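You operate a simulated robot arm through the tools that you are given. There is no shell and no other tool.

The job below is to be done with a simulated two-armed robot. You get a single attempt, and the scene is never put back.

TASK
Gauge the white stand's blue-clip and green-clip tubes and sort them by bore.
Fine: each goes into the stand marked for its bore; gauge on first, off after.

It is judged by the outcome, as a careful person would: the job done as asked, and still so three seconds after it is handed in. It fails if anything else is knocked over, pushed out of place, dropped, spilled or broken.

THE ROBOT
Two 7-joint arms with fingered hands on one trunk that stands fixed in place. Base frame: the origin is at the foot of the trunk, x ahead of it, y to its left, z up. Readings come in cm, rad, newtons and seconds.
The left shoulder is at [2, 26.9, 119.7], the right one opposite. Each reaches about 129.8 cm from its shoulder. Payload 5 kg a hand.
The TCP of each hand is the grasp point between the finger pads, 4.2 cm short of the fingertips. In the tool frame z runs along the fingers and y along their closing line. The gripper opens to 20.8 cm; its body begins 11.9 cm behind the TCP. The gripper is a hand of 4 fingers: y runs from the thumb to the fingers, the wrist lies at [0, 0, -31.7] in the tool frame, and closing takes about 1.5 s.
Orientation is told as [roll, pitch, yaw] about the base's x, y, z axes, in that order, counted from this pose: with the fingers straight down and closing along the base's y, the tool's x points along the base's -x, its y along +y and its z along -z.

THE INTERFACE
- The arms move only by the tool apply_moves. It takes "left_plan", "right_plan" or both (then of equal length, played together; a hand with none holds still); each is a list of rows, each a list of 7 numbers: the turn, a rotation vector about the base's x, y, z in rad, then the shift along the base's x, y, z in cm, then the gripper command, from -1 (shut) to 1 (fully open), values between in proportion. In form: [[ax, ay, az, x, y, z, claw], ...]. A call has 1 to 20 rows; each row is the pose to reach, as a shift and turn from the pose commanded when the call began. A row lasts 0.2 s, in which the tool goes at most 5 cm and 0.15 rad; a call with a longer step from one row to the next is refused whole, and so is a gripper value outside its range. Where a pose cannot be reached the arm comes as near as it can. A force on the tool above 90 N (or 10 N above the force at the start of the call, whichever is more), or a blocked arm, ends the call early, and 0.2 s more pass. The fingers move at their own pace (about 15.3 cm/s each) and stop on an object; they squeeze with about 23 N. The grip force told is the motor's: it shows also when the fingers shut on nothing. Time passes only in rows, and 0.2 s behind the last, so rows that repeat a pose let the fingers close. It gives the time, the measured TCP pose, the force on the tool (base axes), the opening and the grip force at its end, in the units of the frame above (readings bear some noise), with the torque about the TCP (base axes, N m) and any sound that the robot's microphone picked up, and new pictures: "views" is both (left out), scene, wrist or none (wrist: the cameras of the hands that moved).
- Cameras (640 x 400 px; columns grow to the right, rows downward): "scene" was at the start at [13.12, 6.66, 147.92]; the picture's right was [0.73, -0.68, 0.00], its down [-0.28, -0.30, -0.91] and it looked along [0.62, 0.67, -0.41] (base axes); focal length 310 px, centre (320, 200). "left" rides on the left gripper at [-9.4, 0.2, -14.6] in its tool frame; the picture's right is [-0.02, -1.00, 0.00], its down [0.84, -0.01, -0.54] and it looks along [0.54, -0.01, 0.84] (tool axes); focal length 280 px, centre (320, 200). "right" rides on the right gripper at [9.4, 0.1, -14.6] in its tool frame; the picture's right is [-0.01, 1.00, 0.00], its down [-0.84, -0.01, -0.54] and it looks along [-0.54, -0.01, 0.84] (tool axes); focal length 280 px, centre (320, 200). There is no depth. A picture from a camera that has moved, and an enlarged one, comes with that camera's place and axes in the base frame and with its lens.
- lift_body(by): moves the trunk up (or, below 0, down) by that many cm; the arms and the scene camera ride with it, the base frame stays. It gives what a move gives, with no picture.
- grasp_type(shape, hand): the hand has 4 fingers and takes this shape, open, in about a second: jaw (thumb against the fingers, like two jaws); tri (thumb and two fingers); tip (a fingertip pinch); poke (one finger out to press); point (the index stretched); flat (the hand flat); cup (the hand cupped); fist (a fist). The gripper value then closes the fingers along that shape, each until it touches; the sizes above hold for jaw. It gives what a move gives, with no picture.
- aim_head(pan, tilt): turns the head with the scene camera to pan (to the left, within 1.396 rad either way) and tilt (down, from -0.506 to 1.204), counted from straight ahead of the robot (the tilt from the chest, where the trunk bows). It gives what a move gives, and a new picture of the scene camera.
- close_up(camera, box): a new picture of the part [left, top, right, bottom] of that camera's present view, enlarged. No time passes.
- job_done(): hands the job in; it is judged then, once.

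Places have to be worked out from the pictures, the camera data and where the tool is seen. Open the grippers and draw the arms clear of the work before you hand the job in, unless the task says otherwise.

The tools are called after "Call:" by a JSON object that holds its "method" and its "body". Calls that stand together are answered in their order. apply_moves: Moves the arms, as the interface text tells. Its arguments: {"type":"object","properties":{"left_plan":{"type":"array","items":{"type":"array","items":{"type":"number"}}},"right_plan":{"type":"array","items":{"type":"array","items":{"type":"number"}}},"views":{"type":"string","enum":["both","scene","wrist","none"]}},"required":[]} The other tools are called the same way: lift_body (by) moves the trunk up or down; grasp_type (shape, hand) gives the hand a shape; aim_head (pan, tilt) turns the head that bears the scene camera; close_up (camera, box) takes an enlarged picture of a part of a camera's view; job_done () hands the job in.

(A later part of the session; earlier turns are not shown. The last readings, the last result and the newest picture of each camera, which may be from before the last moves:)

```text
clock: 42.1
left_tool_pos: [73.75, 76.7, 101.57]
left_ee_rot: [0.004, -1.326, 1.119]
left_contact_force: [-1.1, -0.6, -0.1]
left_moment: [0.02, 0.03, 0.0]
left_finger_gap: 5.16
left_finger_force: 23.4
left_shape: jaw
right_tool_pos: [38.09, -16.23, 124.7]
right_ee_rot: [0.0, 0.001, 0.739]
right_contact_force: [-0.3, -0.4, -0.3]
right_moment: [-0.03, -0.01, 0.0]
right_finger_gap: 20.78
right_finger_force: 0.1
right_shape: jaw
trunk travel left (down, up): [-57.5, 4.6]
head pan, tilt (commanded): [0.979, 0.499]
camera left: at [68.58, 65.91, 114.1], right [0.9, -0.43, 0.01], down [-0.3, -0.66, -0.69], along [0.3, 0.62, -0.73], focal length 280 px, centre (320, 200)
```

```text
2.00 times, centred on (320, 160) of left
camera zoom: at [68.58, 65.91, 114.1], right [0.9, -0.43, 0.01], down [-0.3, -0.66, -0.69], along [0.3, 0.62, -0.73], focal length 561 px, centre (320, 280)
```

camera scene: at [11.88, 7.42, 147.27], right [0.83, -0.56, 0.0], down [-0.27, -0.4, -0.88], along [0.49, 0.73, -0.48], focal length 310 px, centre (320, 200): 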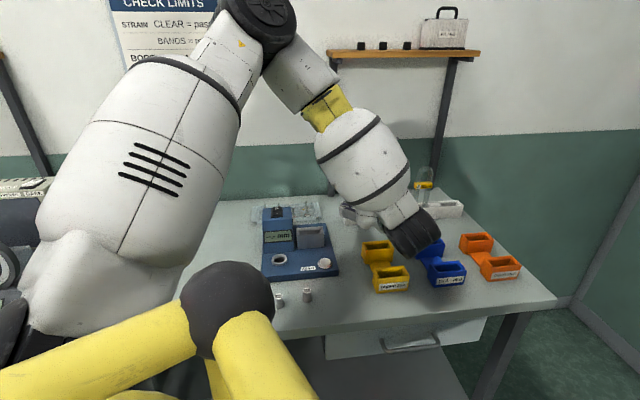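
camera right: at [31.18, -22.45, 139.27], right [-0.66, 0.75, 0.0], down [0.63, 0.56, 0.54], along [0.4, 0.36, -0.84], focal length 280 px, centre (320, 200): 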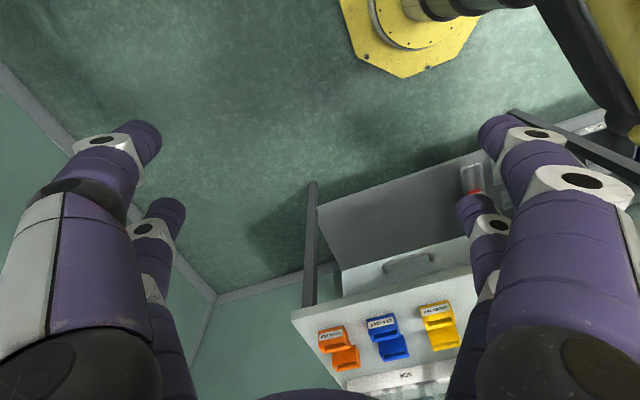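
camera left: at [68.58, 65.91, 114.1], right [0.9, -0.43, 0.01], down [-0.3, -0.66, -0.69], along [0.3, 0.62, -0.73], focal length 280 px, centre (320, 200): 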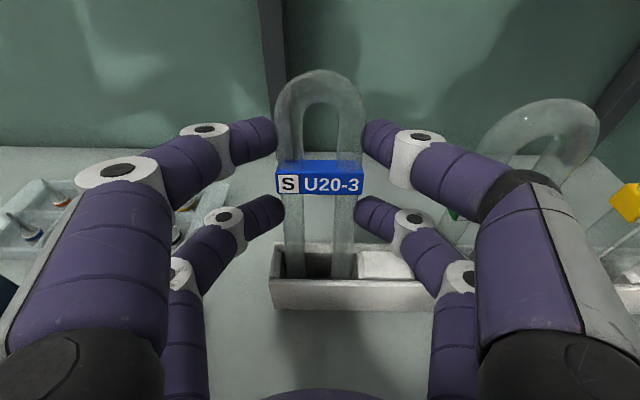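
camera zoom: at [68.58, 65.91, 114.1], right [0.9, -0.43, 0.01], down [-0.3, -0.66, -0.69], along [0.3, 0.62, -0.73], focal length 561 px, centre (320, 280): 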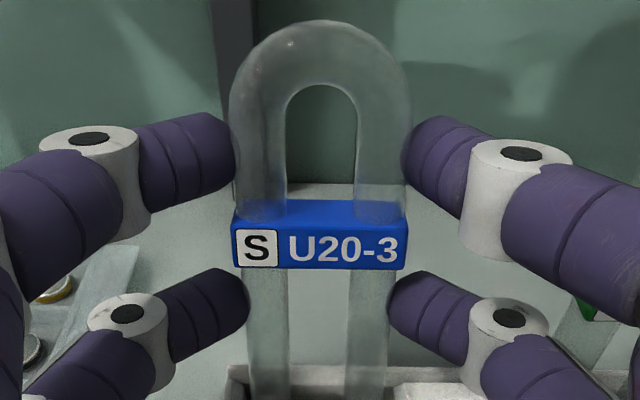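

Four-point grip on the legs (gap 5.2 cm, 23 N). I zoom in to determine the tube's tilt relative to the hand before lifting.

Call:
{"method": "close_up", "body": {"camera": "left", "box": [260, 60, 380, 160]}}

Call:
{"method": "close_up", "body": {"camera": "left", "box": [260, 180, 380, 300]}}

```text
4.00 times, centred on (320, 110) of left
camera zoom: at [68.58, 65.91, 114.1], right [0.9, -0.43, 0.01], down [-0.3, -0.66, -0.69], along [0.3, 0.62, -0.73], focal length 1122 px, centre (320, 560)
```

zoom: 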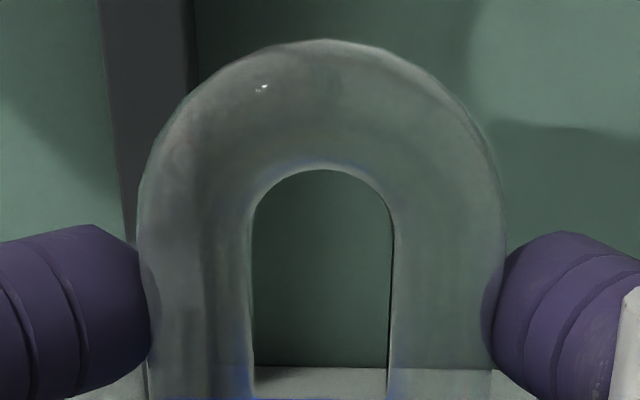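

```text
3.33 times, centred on (320, 240) of left
camera zoom: at [68.58, 65.91, 114.1], right [0.9, -0.43, 0.01], down [-0.3, -0.66, -0.69], along [0.3, 0.62, -0.73], focal length 935 px, centre (320, 67)
```

zoom: 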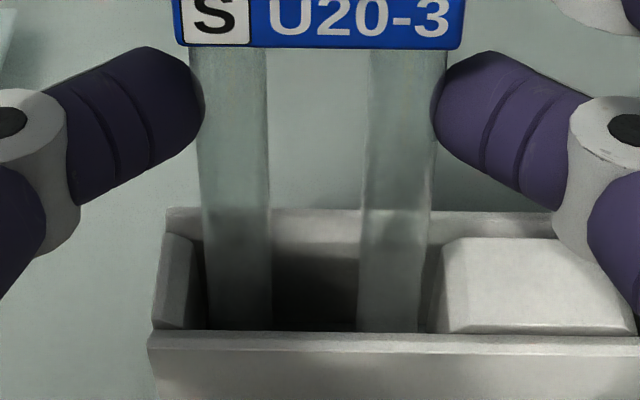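

The tube axis is parallel to the hand's x-axis, so its lean equals 14°. I lift slowly 2 cm first while watching force, then on up.

Call:
{"method": "apply_moves", "body": {"left_plan": [[0, 0, 0, 0, 0, 0.5, -1], [0, 0, 0, 0, 0, 1.2, -1], [0, 0, 0, 0, 0, 2, -1]], "views": "wrist"}}

```text
clock: 43.0
left_tool_pos: [73.71, 76.67, 103.57]
left_ee_rot: [0.001, -1.328, 1.12]
left_contact_force: [-0.9, -0.6, -1.1]
left_moment: [-0.03, -0.01, -0.01]
left_finger_gap: 5.15
left_finger_force: 23.1
left_shape: jaw
right_tool_pos: [38.08, -16.29, 124.64]
right_ee_rot: [0.0, 0.0, 0.738]
right_contact_force: [-0.1, 0.1, 0.1]
right_moment: [0.01, -0.03, -0.01]
right_finger_gap: 20.8
right_finger_force: 0.1
right_shape: jaw
trunk travel left (down, up): [-57.5, 4.6]
head pan, tilt (commanded): [0.979, 0.499]
camera left: at [68.52, 65.99, 116.12], right [0.9, -0.43, 0.01], down [-0.3, -0.66, -0.69], along [0.31, 0.62, -0.73], focal length 280 px, centre (320, 200)
```

left: 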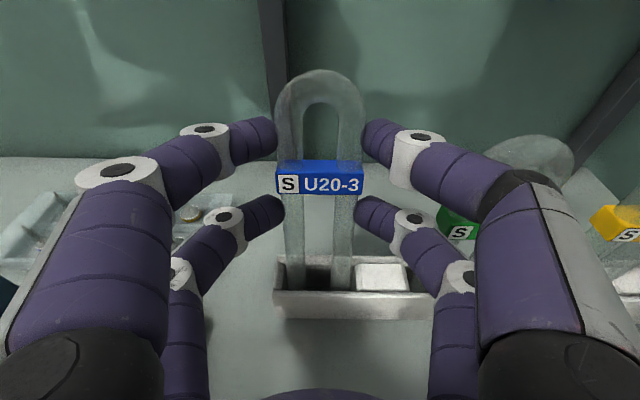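

The tube is rising with the hand, negligible force. I lift 10 cm more and turn the hand 14° so the tube stands vertical.

Call:
{"method": "apply_moves", "body": {"left_plan": [[0, 0, 0, 0, 0, 2, -1], [0, 0, 0, 0, 0, 5, -1], [0, 0, 0, 0, 0, 8, -1], [0.11, -0.053, 0, 0, 0, 10, -1], [0.22, -0.1056, 0, -0.5, -1, 11, -1], [0.22, -0.1056, 0, -0.5, -1, 11, -1]], "views": "both"}}

Call:
{"method": "close_up", "body": {"camera": "left", "box": [240, 50, 400, 370]}}

```text
clock: 44.4
left_tool_pos: [73.19, 75.82, 114.53]
left_ee_rot: [1.96, -1.569, -0.837]
left_contact_force: [0.0, 0.3, -0.5]
left_moment: [0.01, -0.01, -0.02]
left_finger_gap: 5.15
left_finger_force: 22.8
left_shape: jaw
right_tool_pos: [38.01, -16.17, 124.65]
right_ee_rot: [0.002, 0.002, 0.736]
right_contact_force: [0.3, 0.3, -0.9]
right_moment: [-0.01, 0.0, 0.01]
right_finger_gap: 20.78
right_finger_force: 0.1
right_shape: jaw
trunk travel left (down, up): [-57.5, 4.6]
head pan, tilt (commanded): [0.979, 0.499]
camera scene: at [11.92, 7.48, 147.25], right [0.83, -0.56, 0.0], down [-0.27, -0.4, -0.88], along [0.49, 0.73, -0.48], focal length 310 px, centre (320, 200)
camera left: at [66.88, 62.67, 123.8], right [0.9, -0.43, 0.01], down [-0.22, -0.49, -0.84], along [0.37, 0.76, -0.54], focal length 280 px, centre (320, 200)
```

scene: 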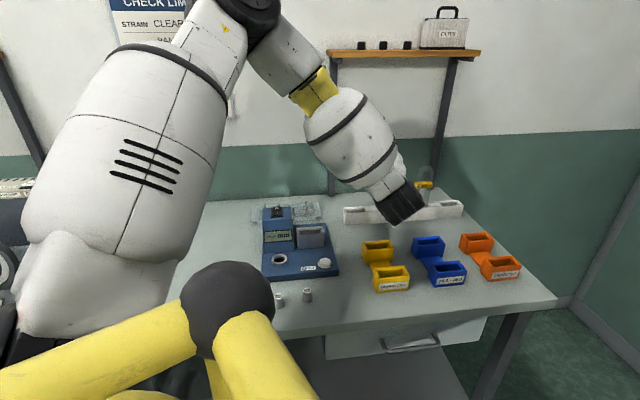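
left: 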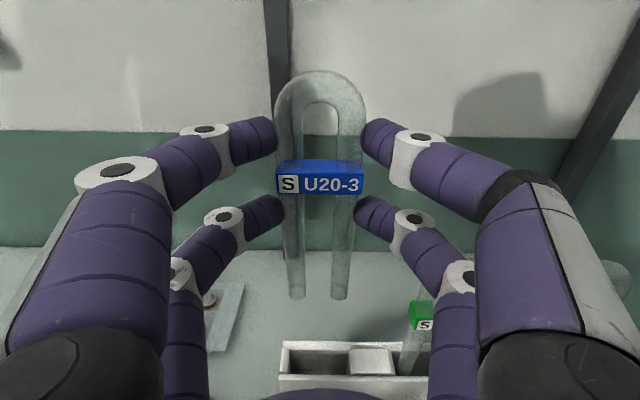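

```text
1.25 times, centred on (320, 210) of left
camera zoom: at [66.88, 62.67, 123.8], right [0.9, -0.43, 0.01], down [-0.22, -0.49, -0.84], along [0.37, 0.76, -0.54], focal length 350 px, centre (320, 188)
```

zoom: 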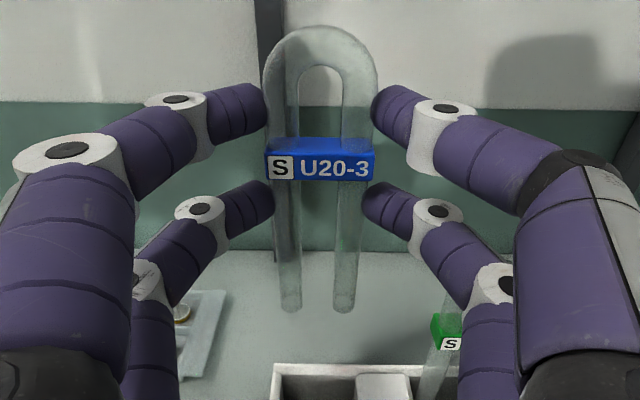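

The blue tube hangs vertical and centred; bottoms about 12 cm below the TCP. I carry it at constant height over to the gauge slot and look.

Call:
{"method": "apply_moves", "body": {"left_plan": [[0, 0, 0, -2, -0.5, 0, -1], [0, 0, 0, -5, -1.3, 0, -1], [0, 0, 0, -9, -2.3, 0, -1], [0, 0, 0, -13, -3.3, 0, -1], [0, 0, 0, -17, -4.4, 0, -1], [0, 0, 0, -20, -5.1, 0, -1], [0, 0, 0, -21.8, -5.6, 0, -1], [0, 0, 0, -21.8, -5.6, 0, -1]], "views": "both"}}

Call:
{"method": "close_up", "body": {"camera": "left", "box": [240, 240, 400, 400]}}

```text
clock: 46.1
left_tool_pos: [52.46, 70.29, 114.4]
left_ee_rot: [1.974, -1.57, -0.847]
left_contact_force: [0.5, 0.2, -0.4]
left_moment: [0.0, -0.01, 0.0]
left_finger_gap: 5.17
left_finger_force: 23.1
left_shape: jaw
left hand out of reach, approached as far as the arm can: row 7, 8
right_tool_pos: [37.99, -16.14, 124.63]
right_ee_rot: [0.0, 0.001, 0.739]
right_contact_force: [-0.2, -0.9, -0.5]
right_moment: [-0.02, -0.01, 0.02]
right_finger_gap: 20.79
right_finger_force: 0.0
right_shape: jaw
trunk travel left (down, up): [-57.5, 4.6]
head pan, tilt (commanded): [0.979, 0.499]
camera scene: at [11.91, 7.46, 147.25], right [0.83, -0.56, 0.0], down [-0.27, -0.4, -0.88], along [0.49, 0.73, -0.48], focal length 310 px, centre (320, 200)
camera left: at [46.16, 57.09, 123.73], right [0.9, -0.43, 0.01], down [-0.22, -0.49, -0.84], along [0.37, 0.76, -0.54], focal length 280 px, centre (320, 200)
```

scene: 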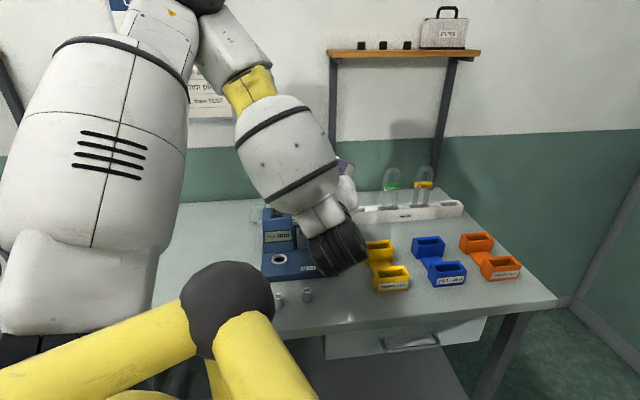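
left: 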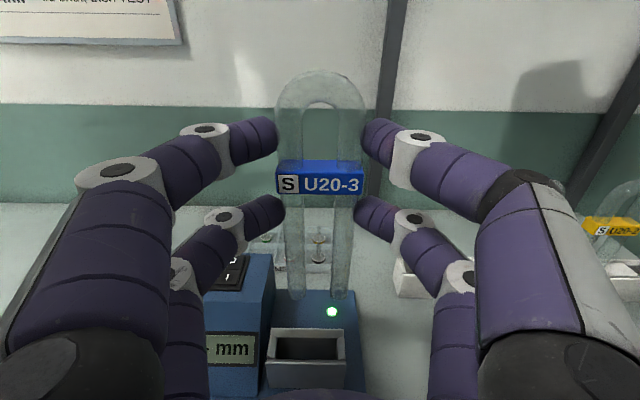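

```text
2.50 times, centred on (320, 320) of left
camera zoom: at [46.16, 57.09, 123.73], right [0.9, -0.43, 0.01], down [-0.22, -0.49, -0.84], along [0.37, 0.76, -0.54], focal length 701 px, centre (320, -100)
```

zoom: 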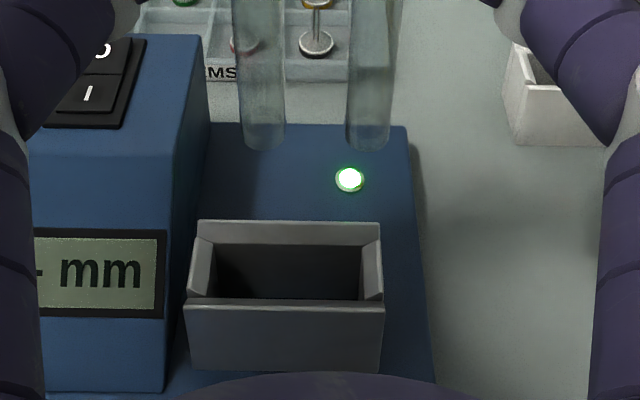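

The slot centre measures (52.4, 72.3); I still need ~1.2 cm left, but the arm is folded to its limit at this height. Raising the trunk gives the elbow more room.

Call:
{"method": "lift_body", "body": {"by": 4.5}}

Call:
{"method": "apply_moves", "body": {"left_plan": [[0, 0, 0, 0, 0, -2, -1], [0, 0, 0, 0, 0, -4.5, -1], [0, 0, 0, -0.5, 0, -6, -1], [0, 0, 0, -1.1, 0, -7.5, -1], [0, 0, 0, -1.3, 0, -7.5, -1]], "views": "both"}}

Call:
{"method": "close_up", "body": {"camera": "left", "box": [240, 240, 400, 400]}}

```text
clock: 47.0
left_tool_pos: [52.49, 70.33, 118.91]
left_ee_rot: [1.461, -1.57, -0.337]
left_contact_force: [0.7, 0.3, 0.6]
left_moment: [0.0, -0.03, 0.01]
left_finger_gap: 5.14
left_finger_force: 23.0
left_shape: jaw
right_tool_pos: [37.88, -16.28, 129.21]
right_ee_rot: [0.0, 0.0, 0.737]
right_contact_force: [0.0, 0.1, -0.7]
right_moment: [-0.01, 0.04, -0.03]
right_finger_gap: 20.78
right_finger_force: 0.0
right_shape: jaw
trunk travel left (down, up): [-62.0, 0.1]
head pan, tilt (commanded): [0.979, 0.499]
```

```text
clock: 48.2
left_tool_pos: [51.09, 70.35, 111.39]
left_ee_rot: [0.349, -1.568, 0.774]
left_contact_force: [-0.6, -0.5, -1.0]
left_moment: [-0.01, 0.02, 0.0]
left_finger_gap: 5.16
left_finger_force: 23.4
left_shape: jaw
right_tool_pos: [37.81, -16.34, 129.13]
right_ee_rot: [0.0, 0.0, 0.738]
right_contact_force: [-0.9, 0.4, -0.2]
right_moment: [0.06, 0.01, 0.01]
right_finger_gap: 20.81
right_finger_force: 0.1
right_shape: jaw
trunk travel left (down, up): [-62.0, 0.1]
head pan, tilt (commanded): [0.979, 0.499]
camera scene: at [11.83, 7.43, 151.78], right [0.83, -0.56, 0.0], down [-0.27, -0.4, -0.88], along [0.49, 0.73, -0.48], focal length 310 px, centre (320, 200)
camera left: at [44.87, 57.18, 120.71], right [0.9, -0.43, 0.01], down [-0.22, -0.49, -0.84], along [0.37, 0.76, -0.54], focal length 280 px, centre (320, 200)
```

scene: 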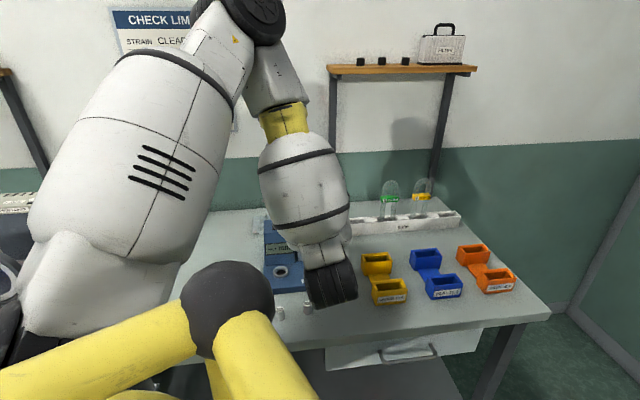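
left: 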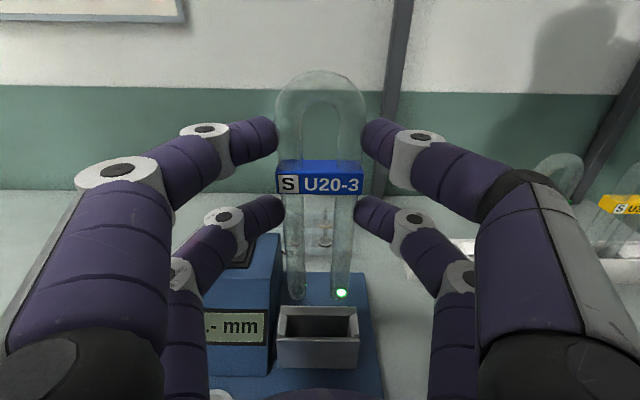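

```text
2.50 times, centred on (320, 320) of left
camera zoom: at [44.87, 57.18, 120.71], right [0.9, -0.43, 0.01], down [-0.22, -0.49, -0.84], along [0.37, 0.76, -0.54], focal length 701 px, centre (320, -100)
```

zoom: 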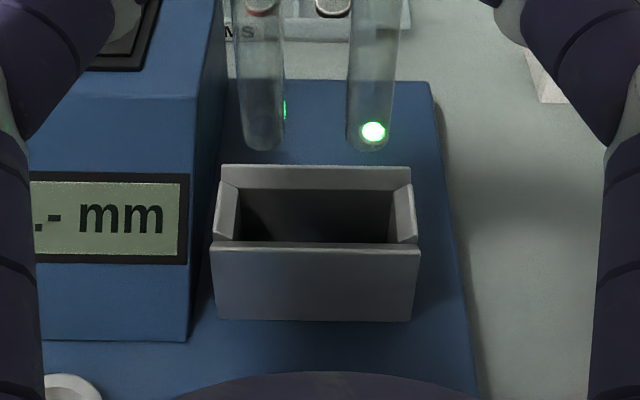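

Aligned laterally with the slot now; the tube ends are about 4 cm above the rim. I lower 3.3 cm and recheck depth alignment.

Call:
{"method": "apply_moves", "body": {"left_plan": [[0, 0, 0, 0, 0, -1.2, -1], [0, 0, 0, 0, 0, -2.4, -1], [0, 0, 0, 0, 0, -3.3, -1], [0, 0, 0, 0, 0, -3.3, -1]], "views": "wrist"}}

Call:
{"method": "close_up", "body": {"camera": "left", "box": [260, 260, 380, 340]}}

```text
clock: 49.2
left_tool_pos: [51.4, 71.12, 108.4]
left_ee_rot: [0.176, -1.564, 0.946]
left_contact_force: [0.0, 0.2, -1.1]
left_moment: [-0.04, 0.0, 0.0]
left_finger_gap: 5.15
left_finger_force: 23.2
left_shape: jaw
left hand out of reach, approached as far as the arm can: row 2, 3, 4
right_tool_pos: [37.84, -16.29, 129.22]
right_ee_rot: [0.0, 0.0, 0.739]
right_contact_force: [-0.4, -0.3, 0.0]
right_moment: [0.04, -0.02, 0.01]
right_finger_gap: 20.8
right_finger_force: 0.0
right_shape: jaw
trunk travel left (down, up): [-62.0, 0.1]
head pan, tilt (commanded): [0.979, 0.499]
camera left: at [45.18, 57.97, 117.76], right [0.9, -0.43, 0.01], down [-0.23, -0.49, -0.84], along [0.37, 0.75, -0.54], focal length 280 px, centre (320, 200)
```

left: 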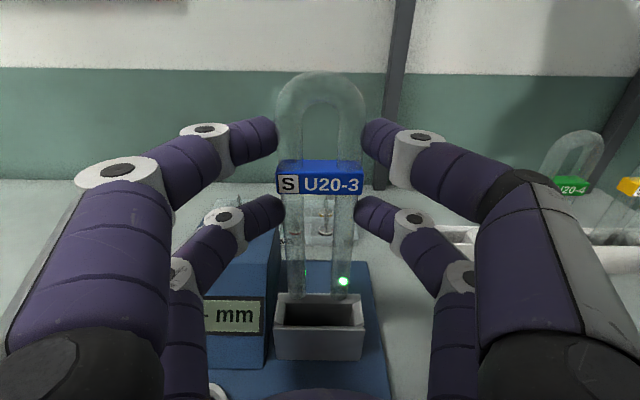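

```text
5.00 times, centred on (320, 300) of left
camera zoom: at [45.18, 57.97, 117.76], right [0.9, -0.43, 0.01], down [-0.23, -0.49, -0.84], along [0.37, 0.75, -0.54], focal length 1402 px, centre (320, -300)
```

zoom: 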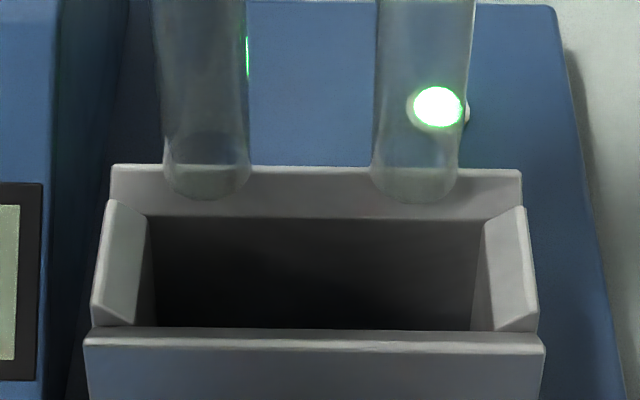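

The arm hit a wrist-bend limit (forearm nearly vertical above a horizontal hand). Lowering the trunk will ease that, so I lift the tube clear, move over open table between rack and stands, and then step the trunk down.

Call:
{"method": "apply_moves", "body": {"left_plan": [[0, 0, 0, 0, 0, 2, -1], [0, 0, 0, 0, 0, 5, -1], [0, 0, 0, 1, -0.5, 8, -1], [0, 0, 0, 4, -2, 10, -1], [0, 0, 0, 8, -4, 11, -1], [0, 0, 0, 12, -6, 11, -1], [0, 0, 0, 15, -7, 11, -1], [0, 0, 0, 15, -7, 11, -1]], "views": "wrist"}}

```text
clock: 51.0
left_tool_pos: [66.44, 64.34, 119.09]
left_ee_rot: [1.341, -1.569, -0.216]
left_contact_force: [0.3, 1.0, -1.7]
left_moment: [0.02, -0.02, -0.03]
left_finger_gap: 5.17
left_finger_force: 22.8
left_shape: jaw
right_tool_pos: [37.91, -16.21, 129.22]
right_ee_rot: [-0.001, 0.001, 0.737]
right_contact_force: [-0.2, 1.0, -0.6]
right_moment: [-0.05, -0.01, 0.02]
right_finger_gap: 20.8
right_finger_force: 0.1
right_shape: jaw
trunk travel left (down, up): [-62.0, 0.1]
head pan, tilt (commanded): [0.979, 0.499]
camera left: at [60.19, 51.12, 128.46], right [0.9, -0.43, 0.01], down [-0.22, -0.49, -0.84], along [0.37, 0.76, -0.54], focal length 280 px, centre (320, 200)
```

left: 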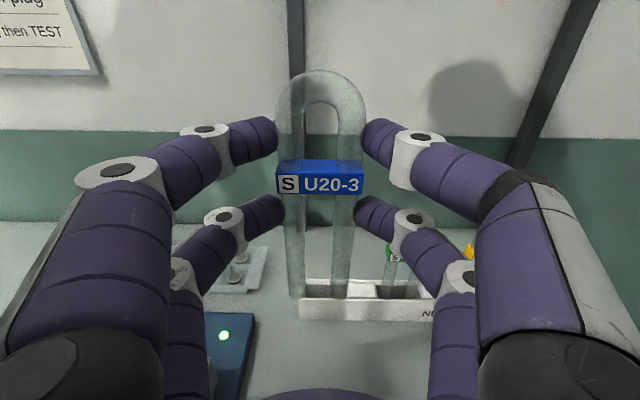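

Tube is held steadily and clear. Now I lower the trunk 9 cm, with 9 cm of hand raise between steps.

Call:
{"method": "lift_body", "body": {"by": -9}}

Call:
{"method": "apply_moves", "body": {"left_plan": [[0, 0, 0, 0, 0, 3, -1], [0, 0, 0, 0, 0, 6, -1], [0, 0, 0, 0, 0, 9, -1], [0, 0, 0, 0, 0, 9, -1]], "views": "none"}}

Call:
{"method": "lift_body", "body": {"by": -9}}

Call:
{"method": "apply_moves", "body": {"left_plan": [[0, 0, 0, 0, 0, 3, -1], [0, 0, 0, 0, 0, 6, -1], [0, 0, 0, 0, 0, 9, -1], [0, 0, 0, 0, 0, 9, -1]], "views": "both"}}

```text
clock: 52.3
left_tool_pos: [66.51, 64.15, 110.38]
left_ee_rot: [2.208, -1.57, -1.085]
left_contact_force: [0.9, 0.0, -0.6]
left_moment: [-0.04, 0.0, -0.04]
left_finger_gap: 5.17
left_finger_force: 22.9
left_shape: jaw
right_tool_pos: [37.88, -16.21, 120.16]
right_ee_rot: [-0.001, -0.001, 0.738]
right_contact_force: [-0.3, -1.0, 0.2]
right_moment: [-0.02, -0.05, 0.01]
right_finger_gap: 20.8
right_finger_force: 0.0
right_shape: jaw
trunk travel left (down, up): [-53.0, 9.1]
head pan, tilt (commanded): [0.979, 0.499]
```

```text
clock: 53.3
left_tool_pos: [66.44, 64.22, 119.4]
left_ee_rot: [1.216, -1.567, -0.093]
left_contact_force: [-0.3, 0.0, -1.4]
left_moment: [0.02, -0.01, 0.0]
left_finger_gap: 5.16
left_finger_force: 23.0
left_shape: jaw
right_tool_pos: [37.88, -16.14, 120.24]
right_ee_rot: [-0.001, 0.0, 0.739]
right_contact_force: [0.8, -0.2, 0.4]
right_moment: [-0.01, 0.07, 0.0]
right_finger_gap: 20.79
right_finger_force: 0.1
right_shape: jaw
trunk travel left (down, up): [-53.0, 9.1]
head pan, tilt (commanded): [0.979, 0.499]
```

```text
clock: 54.5
left_tool_pos: [66.51, 64.18, 110.48]
left_ee_rot: [2.739, -1.571, -1.617]
left_contact_force: [-0.9, 0.5, -0.1]
left_moment: [-0.06, 0.03, -0.03]
left_finger_gap: 5.16
left_finger_force: 23.4
left_shape: jaw
right_tool_pos: [37.75, -16.24, 111.29]
right_ee_rot: [0.001, -0.001, 0.737]
right_contact_force: [-0.9, -0.9, -0.1]
right_moment: [-0.01, -0.11, 0.01]
right_finger_gap: 20.78
right_finger_force: 0.0
right_shape: jaw
trunk travel left (down, up): [-44.0, 18.1]
head pan, tilt (commanded): [0.979, 0.499]
```

```text
clock: 55.5
left_tool_pos: [66.5, 64.16, 119.44]
left_ee_rot: [1.496, -1.569, -0.373]
left_contact_force: [0.0, 0.9, -1.0]
left_moment: [-0.01, 0.0, -0.04]
left_finger_gap: 5.15
left_finger_force: 23.1
left_shape: jaw
right_tool_pos: [37.89, -16.25, 111.08]
right_ee_rot: [0.0, 0.001, 0.738]
right_contact_force: [0.5, 0.3, -0.5]
right_moment: [-0.01, -0.01, -0.01]
right_finger_gap: 20.78
right_finger_force: 0.1
right_shape: jaw
trunk travel left (down, up): [-44.0, 18.1]
head pan, tilt (commanded): [0.979, 0.499]
camera scene: at [12.54, 7.47, 133.64], right [0.83, -0.56, 0.0], down [-0.27, -0.4, -0.88], along [0.49, 0.73, -0.48], focal length 310 px, centre (320, 200)
camera left: at [60.23, 50.94, 128.71], right [0.9, -0.43, 0.01], down [-0.22, -0.49, -0.84], along [0.37, 0.76, -0.54], focal length 280 px, centre (320, 200)
```

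scene: 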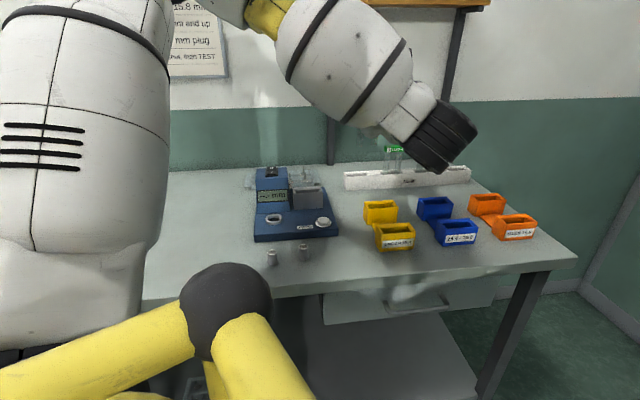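
left: 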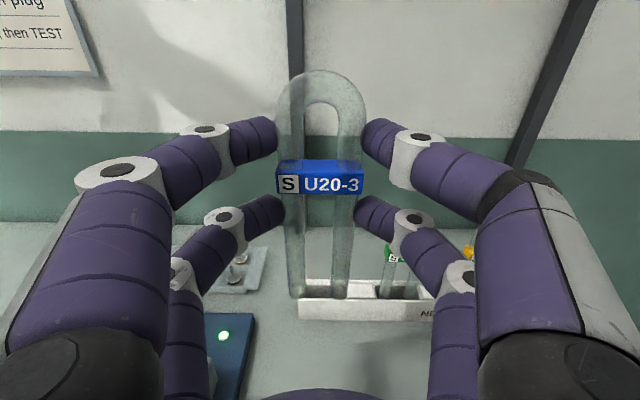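

Going well; two more 9 cm steps bring the trunk to about −31 cm.

Call:
{"method": "lift_body", "body": {"by": -9}}

Call:
{"method": "apply_moves", "body": {"left_plan": [[0, 0, 0, 0, 0, 3, -1], [0, 0, 0, 0, 0, 6, -1], [0, 0, 0, 0, 0, 9, -1], [0, 0, 0, 0, 0, 9, -1]], "views": "none"}}

Call:
{"method": "lift_body", "body": {"by": -9}}

Call:
{"method": "apply_moves", "body": {"left_plan": [[0, 0, 0, 0, 0, 2, -1], [0, 0, 0, 0, 0, 4, -1], [0, 0, 0, 0, 0, 4, -1]], "views": "both"}}

```text
clock: 56.8
left_tool_pos: [66.45, 64.16, 110.44]
left_ee_rot: [2.763, -1.569, -1.64]
left_contact_force: [-0.1, 0.2, 0.5]
left_moment: [-0.12, 0.05, -0.08]
left_finger_gap: 5.16
left_finger_force: 23.4
left_shape: jaw
right_tool_pos: [37.77, -16.31, 102.23]
right_ee_rot: [-0.001, 0.001, 0.739]
right_contact_force: [0.0, 0.2, 0.5]
right_moment: [0.0, -0.1, -0.01]
right_finger_gap: 20.78
right_finger_force: 0.1
right_shape: jaw
trunk travel left (down, up): [-35.0, 27.1]
head pan, tilt (commanded): [0.979, 0.499]
```

```text
clock: 57.8
left_tool_pos: [66.45, 64.17, 119.35]
left_ee_rot: [1.45, -1.57, -0.326]
left_contact_force: [0.6, 0.3, -0.5]
left_moment: [-0.04, 0.04, 0.01]
left_finger_gap: 5.17
left_finger_force: 23.0
left_shape: jaw
right_tool_pos: [37.88, -16.18, 102.23]
right_ee_rot: [0.001, -0.001, 0.738]
right_contact_force: [-0.4, 0.3, -0.4]
right_moment: [0.01, -0.03, 0.0]
right_finger_gap: 20.81
right_finger_force: 0.2
right_shape: jaw
trunk travel left (down, up): [-35.0, 27.1]
head pan, tilt (commanded): [0.979, 0.499]
```

```text
clock: 59.0
left_tool_pos: [66.4, 64.08, 110.55]
left_ee_rot: [3.081, -1.569, -1.956]
left_contact_force: [-1.4, 0.4, 0.0]
left_moment: [-0.13, 0.05, -0.07]
left_finger_gap: 5.17
left_finger_force: 23.2
left_shape: jaw
right_tool_pos: [37.82, -16.22, 93.37]
right_ee_rot: [0.0, -0.002, 0.739]
right_contact_force: [-1.0, -0.1, 0.2]
right_moment: [0.05, -0.1, 0.01]
right_finger_gap: 20.8
right_finger_force: 0.1
right_shape: jaw
trunk travel left (down, up): [-26.0, 36.1]
head pan, tilt (commanded): [0.979, 0.499]
```

```text
clock: 59.8
left_tool_pos: [66.59, 64.31, 114.37]
left_ee_rot: [1.466, -1.569, -0.342]
left_contact_force: [-0.7, 0.1, -1.5]
left_moment: [0.03, -0.02, -0.01]
left_finger_gap: 5.17
left_finger_force: 22.9
left_shape: jaw
right_tool_pos: [37.91, -16.22, 93.26]
right_ee_rot: [0.001, 0.0, 0.739]
right_contact_force: [-0.5, -0.1, -0.1]
right_moment: [-0.01, 0.02, -0.02]
right_finger_gap: 20.8
right_finger_force: 0.1
right_shape: jaw
trunk travel left (down, up): [-26.0, 36.1]
head pan, tilt (commanded): [0.979, 0.499]
camera scene: at [16.89, 7.46, 114.84], right [0.83, -0.56, 0.0], down [-0.27, -0.4, -0.88], along [0.49, 0.73, -0.48], focal length 310 px, centre (320, 200)
camera left: at [60.23, 51.02, 123.62], right [0.9, -0.43, 0.01], down [-0.22, -0.49, -0.84], along [0.37, 0.76, -0.54], focal length 280 px, centre (320, 200)
```

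scene: 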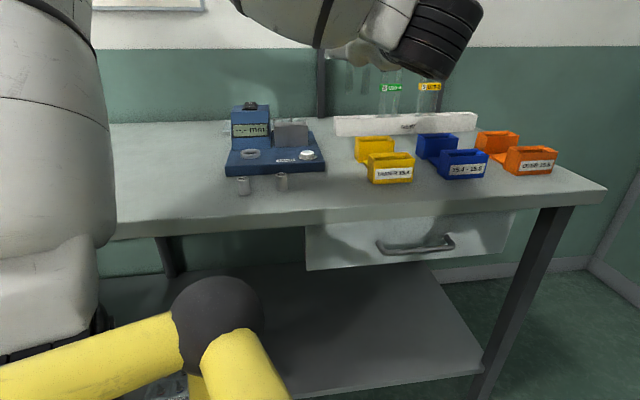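
left: 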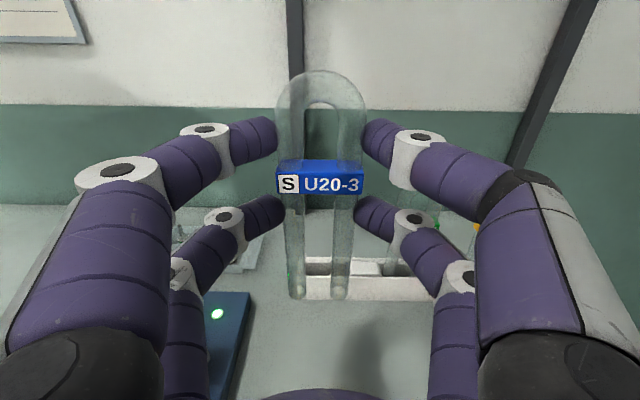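

The trunk shifts slightly forward when low, but let me try the slot position from here at a safe height.

Call:
{"method": "apply_moves", "body": {"left_plan": [[0, 0, 0, -2, 0.8, 0, -1], [0, 0, 0, -5, 2, 0, -1], [0, 0, 0, -8.5, 3.4, 0, -1], [0, 0, 0, -12, 4.8, -1, -1], [0, 0, 0, -14.5, 5.8, -1.5, -1], [0, 0, 0, -15.5, 6.2, -2, -1], [0, 0, 0, -15.5, 6.2, -2, -1]], "views": "both"}}

Call:
{"method": "close_up", "body": {"camera": "left", "box": [240, 240, 400, 400]}}

```text
clock: 61.4
left_tool_pos: [51.08, 70.33, 112.28]
left_ee_rot: [1.495, -1.568, -0.372]
left_contact_force: [-0.3, 0.2, -1.0]
left_moment: [-0.01, 0.0, 0.0]
left_finger_gap: 5.14
left_finger_force: 23.5
left_shape: jaw
right_tool_pos: [37.72, -16.19, 93.16]
right_ee_rot: [-0.001, 0.0, 0.738]
right_contact_force: [0.0, -0.5, -0.5]
right_moment: [-0.01, -0.01, 0.01]
right_finger_gap: 20.79
right_finger_force: 0.1
right_shape: jaw
trunk travel left (down, up): [-26.0, 36.1]
head pan, tilt (commanded): [0.979, 0.499]
camera scene: at [16.88, 7.46, 114.85], right [0.83, -0.56, 0.0], down [-0.27, -0.4, -0.88], along [0.49, 0.73, -0.48], focal length 310 px, centre (320, 200)
camera left: at [44.82, 57.13, 121.61], right [0.9, -0.43, 0.01], down [-0.22, -0.49, -0.84], along [0.37, 0.76, -0.54], focal length 280 px, centre (320, 200)
```

scene: 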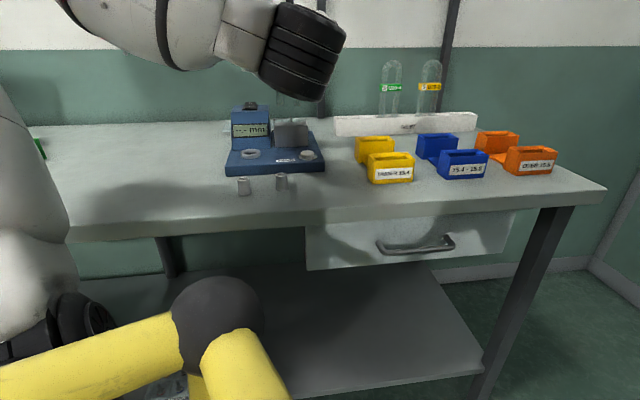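
left: 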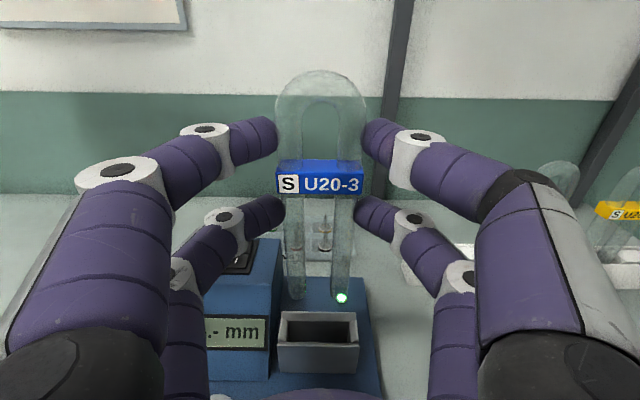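

```text
2.50 times, centred on (320, 320) of left
camera zoom: at [44.82, 57.13, 121.61], right [0.9, -0.43, 0.01], down [-0.22, -0.49, -0.84], along [0.37, 0.76, -0.54], focal length 701 px, centre (320, -100)
```

zoom: 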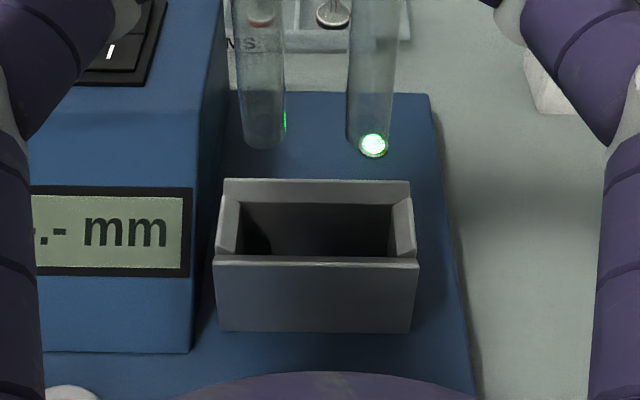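

Reachable now. I lower 4 cm so the tube ends hover just above the slot rim and check.

Call:
{"method": "apply_moves", "body": {"left_plan": [[0, 0, 0, 0, 0, -1.5, -1], [0, 0, 0, 0, 0, -3, -1], [0, 0, 0, 0, 0, -4, -1], [0, 0, 0, 0, 0, -4, -1]], "views": "none"}}

Call:
{"method": "close_up", "body": {"camera": "left", "box": [260, 260, 380, 340]}}

Call:
{"method": "close_up", "body": {"camera": "scene", "box": [220, 60, 360, 200]}}

```text
clock: 62.4
left_tool_pos: [50.83, 70.21, 108.42]
left_ee_rot: [1.565, -1.568, -0.441]
left_contact_force: [0.5, -0.5, -1.1]
left_moment: [-0.02, 0.0, 0.05]
left_finger_gap: 5.13
left_finger_force: 23.2
left_shape: jaw
right_tool_pos: [37.89, -16.31, 93.24]
right_ee_rot: [0.0, 0.0, 0.738]
right_contact_force: [0.3, 0.6, -0.7]
right_moment: [-0.03, -0.02, -0.06]
right_finger_gap: 20.8
right_finger_force: 0.0
right_shape: jaw
trunk travel left (down, up): [-26.0, 36.1]
head pan, tilt (commanded): [0.979, 0.499]
```

```text
5.00 times, centred on (320, 300) of left
camera zoom: at [44.68, 57.11, 117.68], right [0.9, -0.43, 0.01], down [-0.22, -0.49, -0.84], along [0.37, 0.76, -0.54], focal length 1402 px, centre (320, -300)
```

zoom: 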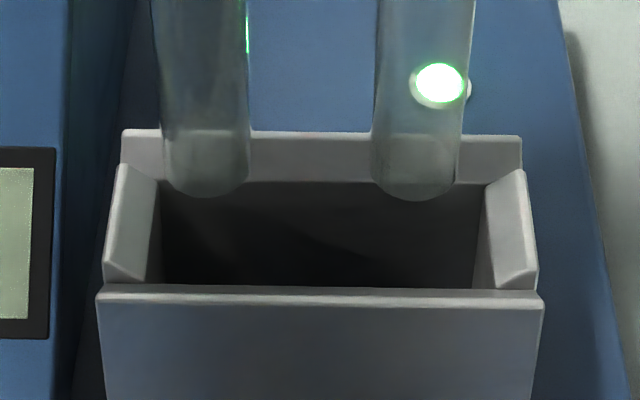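

```text
2.86 times, centred on (290, 130) of scene
camera zoom: at [16.89, 7.46, 114.85], right [0.83, -0.56, 0.0], down [-0.27, -0.4, -0.88], along [0.49, 0.73, -0.48], focal length 885 px, centre (406, 400)
```

zoom: 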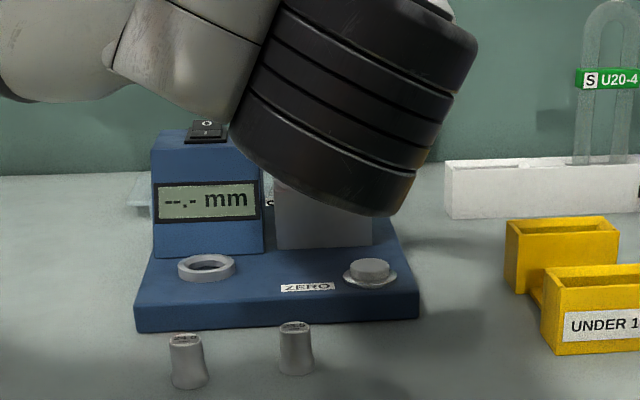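

The tube ends are ~0.2 cm left and ~0.5 cm too far back relative to the slot opening. I correct by (0, −0.54) and lower slightly, then look again.

Call:
{"method": "apply_moves", "body": {"left_plan": [[0, 0, 0, -0.04, -0.54, 0, -1], [0, 0, 0, -0.04, -0.54, -0.6, -1], [0, 0, 0, -0.04, -0.54, -0.6, -1]], "views": "none"}}

Call:
{"method": "close_up", "body": {"camera": "left", "box": [260, 260, 380, 340]}}

```text
clock: 63.2
left_tool_pos: [50.83, 69.85, 107.87]
left_ee_rot: [2.607, -1.568, -1.485]
left_contact_force: [-0.9, -1.9, 3.8]
left_moment: [-0.12, 0.06, 0.0]
left_finger_gap: 5.15
left_finger_force: 23.4
left_shape: jaw
right_tool_pos: [37.88, -16.16, 93.28]
right_ee_rot: [0.0, 0.0, 0.739]
right_contact_force: [-1.0, 0.6, 0.4]
right_moment: [0.02, -0.02, 0.03]
right_finger_gap: 20.81
right_finger_force: 0.0
right_shape: jaw
trunk travel left (down, up): [-26.0, 36.1]
head pan, tilt (commanded): [0.979, 0.499]
```

```text
5.00 times, centred on (320, 300) of left
camera zoom: at [44.61, 56.54, 117.12], right [0.9, -0.43, 0.01], down [-0.22, -0.49, -0.84], along [0.37, 0.76, -0.54], focal length 1402 px, centre (320, -300)
```

zoom: 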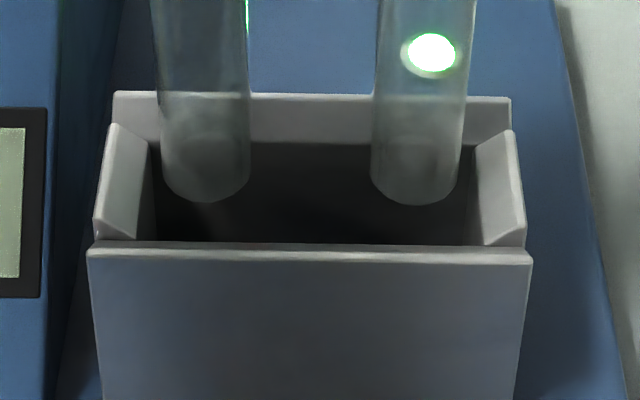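

A light touch (≈4 N) shows the ends are right at rim level and still ~0.6 cm too far back. I raise slightly, shift forward 0.6 cm and right 0.1 cm, and look.

Call:
{"method": "apply_moves", "body": {"left_plan": [[0, 0, 0, 0, 0, 0.5, -1], [0, 0, 0, -0.17, -0.58, 0.5, -1], [0, 0, 0, -0.17, -0.58, 0.2, -1], [0, 0, 0, -0.17, -0.58, 0.2, -1]], "views": "none"}}

Call:
{"method": "close_up", "body": {"camera": "left", "box": [260, 260, 380, 340]}}

```text
clock: 64.2
left_tool_pos: [50.76, 69.2, 107.92]
left_ee_rot: [1.541, -1.569, -0.417]
left_contact_force: [0.5, 0.0, -1.0]
left_moment: [0.01, -0.03, 0.03]
left_finger_gap: 5.15
left_finger_force: 23.0
left_shape: jaw
right_tool_pos: [37.85, -16.18, 93.2]
right_ee_rot: [-0.001, -0.001, 0.737]
right_contact_force: [0.6, -0.1, -0.6]
right_moment: [0.03, -0.01, -0.02]
right_finger_gap: 20.78
right_finger_force: 0.1
right_shape: jaw
trunk travel left (down, up): [-26.0, 36.1]
head pan, tilt (commanded): [0.979, 0.499]
```

```text
5.00 times, centred on (320, 300) of left
camera zoom: at [44.53, 56.01, 117.24], right [0.9, -0.43, 0.01], down [-0.22, -0.49, -0.84], along [0.37, 0.76, -0.54], focal length 1402 px, centre (320, -300)
```

zoom: 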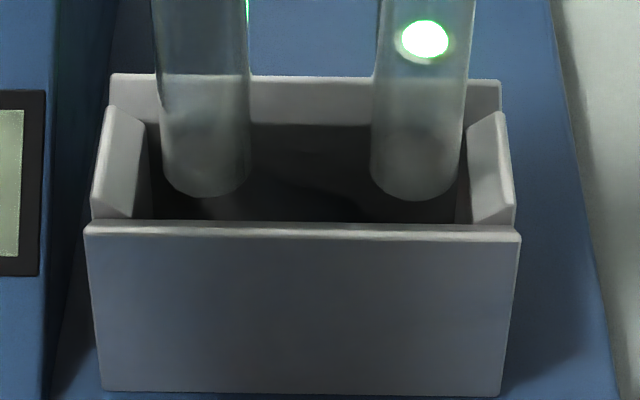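

Now the ends sit centred in the opening with no contact. I lower slowly 2.5 cm into the slot while watching forces.

Call:
{"method": "apply_moves", "body": {"left_plan": [[0, 0, 0, -0.05, 0, -0.5, -1], [0, 0, 0, -0.05, 0, -1, -1], [0, 0, 0, -0.05, 0, -1.5, -1], [0, 0, 0, -0.05, 0, -2, -1], [0, 0, 0, -0.05, 0, -2.5, -1]], "views": "wrist"}}

Call:
{"method": "close_up", "body": {"camera": "left", "box": [240, 230, 400, 340]}}

```text
clock: 65.4
left_tool_pos: [51.19, 69.4, 105.82]
left_ee_rot: [0.996, -1.569, 0.132]
left_contact_force: [-4.3, 1.8, 0.8]
left_moment: [0.17, 0.43, 0.17]
left_finger_gap: 5.16
left_finger_force: 23.0
left_shape: jaw
left hand out of reach, approached as far as the arm can: row 4, 5
right_tool_pos: [37.86, -16.21, 93.14]
right_ee_rot: [0.0, 0.001, 0.738]
right_contact_force: [-1.3, 0.9, 0.9]
right_moment: [-0.01, -0.01, -0.02]
right_finger_gap: 20.79
right_finger_force: 0.0
right_shape: jaw
trunk travel left (down, up): [-26.0, 36.1]
head pan, tilt (commanded): [0.979, 0.499]
camera left: at [44.94, 56.13, 115.08], right [0.9, -0.43, 0.01], down [-0.22, -0.49, -0.84], along [0.37, 0.76, -0.54], focal length 280 px, centre (320, 200)
```

left: 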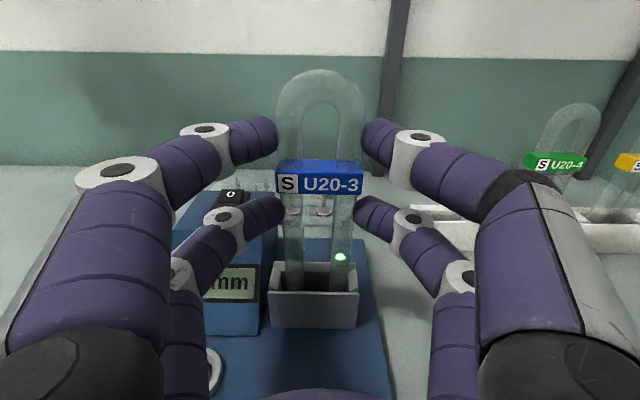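

```text
3.64 times, centred on (320, 285) of left
camera zoom: at [44.94, 56.13, 115.08], right [0.9, -0.43, 0.01], down [-0.22, -0.49, -0.84], along [0.37, 0.76, -0.54], focal length 1020 px, centre (320, -109)
```

zoom: 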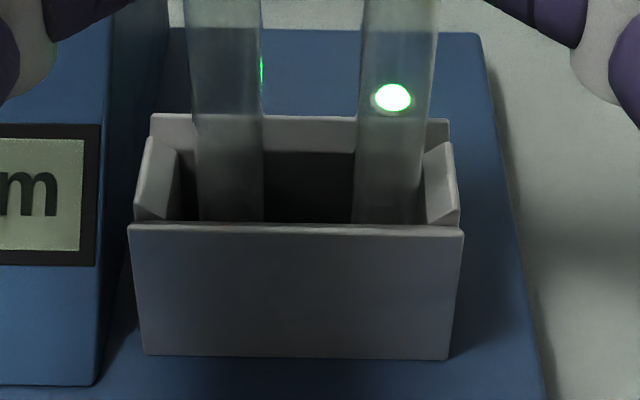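

The tube is ~2 cm into the slot but the arm reached a limit again and drifted ~0.5 cm. I back up slightly, recentre, and lean the tube back ~4.5° about its foot, which eases the wrist, then continue down in small steps.

Call:
{"method": "apply_moves", "body": {"left_plan": [[0, 0, 0, -0.4, -0.2, 0.5, -1], [-0.036, 0.017, 0, -0.27, 0.25, 0.4, -1], [-0.072, 0.035, 0, -0.04, 0.7, 0.3, -1], [-0.072, 0.035, 0, -0.04, 0.7, -0.2, -1], [-0.072, 0.035, 0, -0.04, 0.7, -0.6, -1]], "views": "wrist"}}

Call:
{"method": "close_up", "body": {"camera": "left", "box": [240, 230, 400, 340]}}

```text
clock: 66.6
left_tool_pos: [51.1, 70.01, 105.18]
left_ee_rot: [0.019, -1.491, 1.103]
left_contact_force: [-0.4, 0.3, -0.4]
left_moment: [-0.01, 0.02, 0.02]
left_finger_gap: 5.14
left_finger_force: 23.2
left_shape: jaw
right_tool_pos: [37.85, -16.17, 93.2]
right_ee_rot: [0.0, 0.001, 0.738]
right_contact_force: [-0.2, -0.2, -0.6]
right_moment: [-0.02, 0.02, 0.04]
right_finger_gap: 20.8
right_finger_force: 0.0
right_shape: jaw
trunk travel left (down, up): [-26.0, 36.1]
head pan, tilt (commanded): [0.979, 0.499]
camera left: at [45.25, 57.58, 115.57], right [0.9, -0.43, 0.01], down [-0.25, -0.55, -0.8], along [0.35, 0.72, -0.6], focal length 280 px, centre (320, 200)
```

left: 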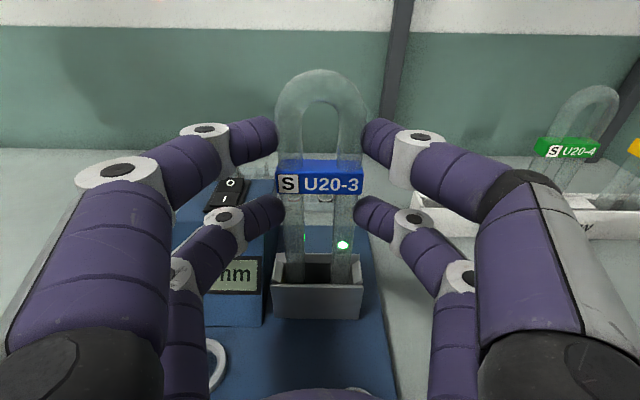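

```text
3.64 times, centred on (320, 285) of left
camera zoom: at [45.25, 57.58, 115.57], right [0.9, -0.43, 0.01], down [-0.25, -0.55, -0.8], along [0.35, 0.72, -0.6], focal length 1020 px, centre (320, -109)
```

zoom: 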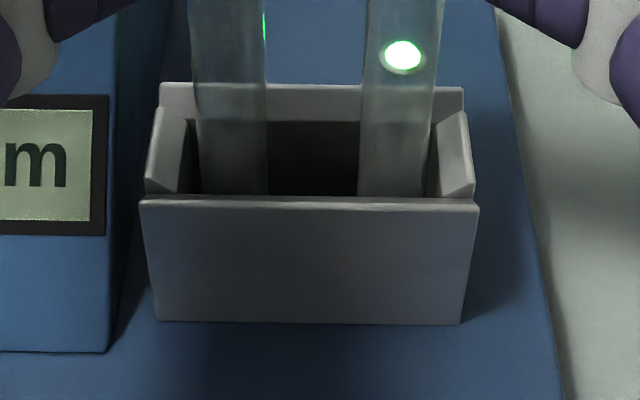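

No contact and no limit now; ~2.7 cm deep. I continue downward in 0.4 cm steps.

Call:
{"method": "apply_moves", "body": {"left_plan": [[0, 0, 0, 0, 0, -0.4, -1], [0, 0, 0, 0, 0, -0.8, -1], [0, 0, 0, 0, 0, -1.2, -1], [0, 0, 0, 0, 0, -1.5, -1]], "views": "wrist"}}

Call:
{"method": "close_up", "body": {"camera": "scene", "box": [200, 60, 360, 200]}}

```text
clock: 67.6
left_tool_pos: [51.25, 70.06, 103.68]
left_ee_rot: [0.023, -1.491, 1.102]
left_contact_force: [0.2, -1.0, -0.4]
left_moment: [-0.02, 0.0, -0.02]
left_finger_gap: 5.13
left_finger_force: 23.1
left_shape: jaw
right_tool_pos: [37.8, -16.17, 93.31]
right_ee_rot: [-0.002, 0.0, 0.74]
right_contact_force: [0.5, 0.4, 0.6]
right_moment: [0.03, 0.04, 0.01]
right_finger_gap: 20.77
right_finger_force: 0.0
right_shape: jaw
trunk travel left (down, up): [-26.0, 36.1]
head pan, tilt (commanded): [0.979, 0.499]
camera left: at [45.34, 57.55, 114.07], right [0.9, -0.43, 0.01], down [-0.25, -0.55, -0.8], along [0.35, 0.72, -0.6], focal length 280 px, centre (320, 200)
```

left: 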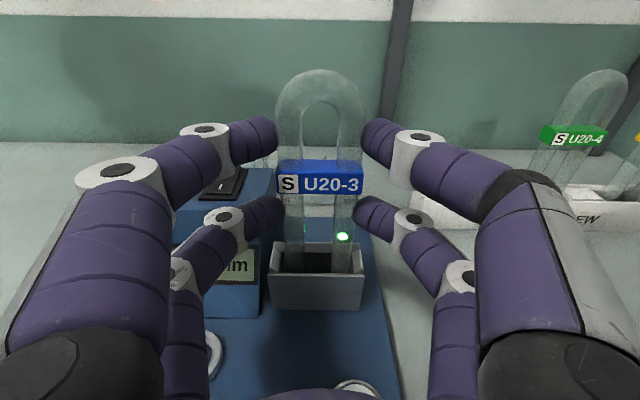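

```text
2.86 times, centred on (280, 130) of scene
camera zoom: at [16.89, 7.45, 114.85], right [0.83, -0.56, 0.0], down [-0.27, -0.4, -0.88], along [0.49, 0.73, -0.48], focal length 885 px, centre (434, 400)
```

zoom: 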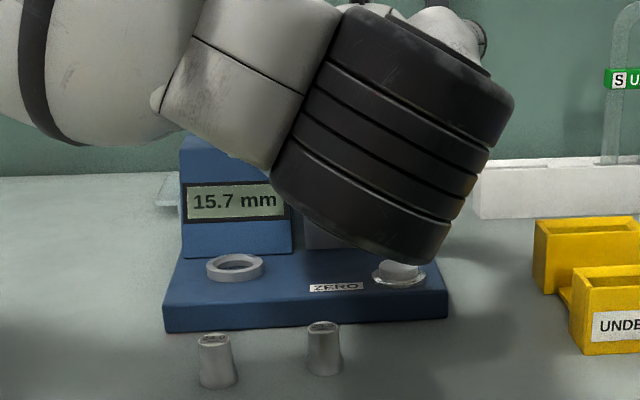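

The gauge now reads a value; I zoom in on the display to be sure.

Call:
{"method": "close_up", "body": {"camera": "scene", "box": [240, 110, 310, 150]}}

Call:
{"method": "close_up", "body": {"camera": "left", "box": [180, 160, 400, 330]}}

```text
9.14 times, centred on (275, 130) of scene
camera zoom: at [16.89, 7.45, 114.85], right [0.83, -0.56, 0.0], down [-0.27, -0.4, -0.88], along [0.49, 0.73, -0.48], focal length 2832 px, centre (731, 840)
```

zoom: 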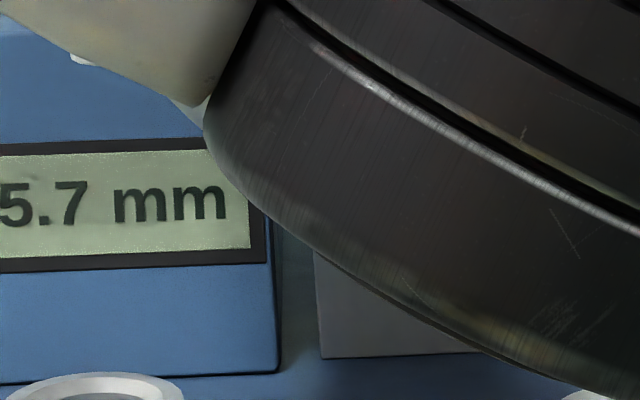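

```text
2.35 times, centred on (290, 245) of left
camera zoom: at [45.34, 57.55, 114.07], right [0.9, -0.43, 0.01], down [-0.25, -0.55, -0.8], along [0.35, 0.72, -0.6], focal length 660 px, centre (391, 94)
```

zoom: 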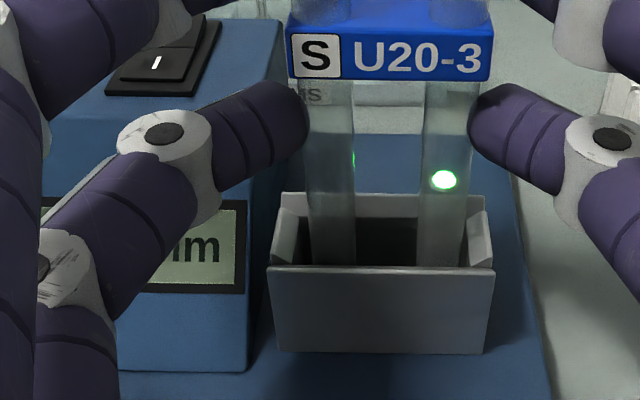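

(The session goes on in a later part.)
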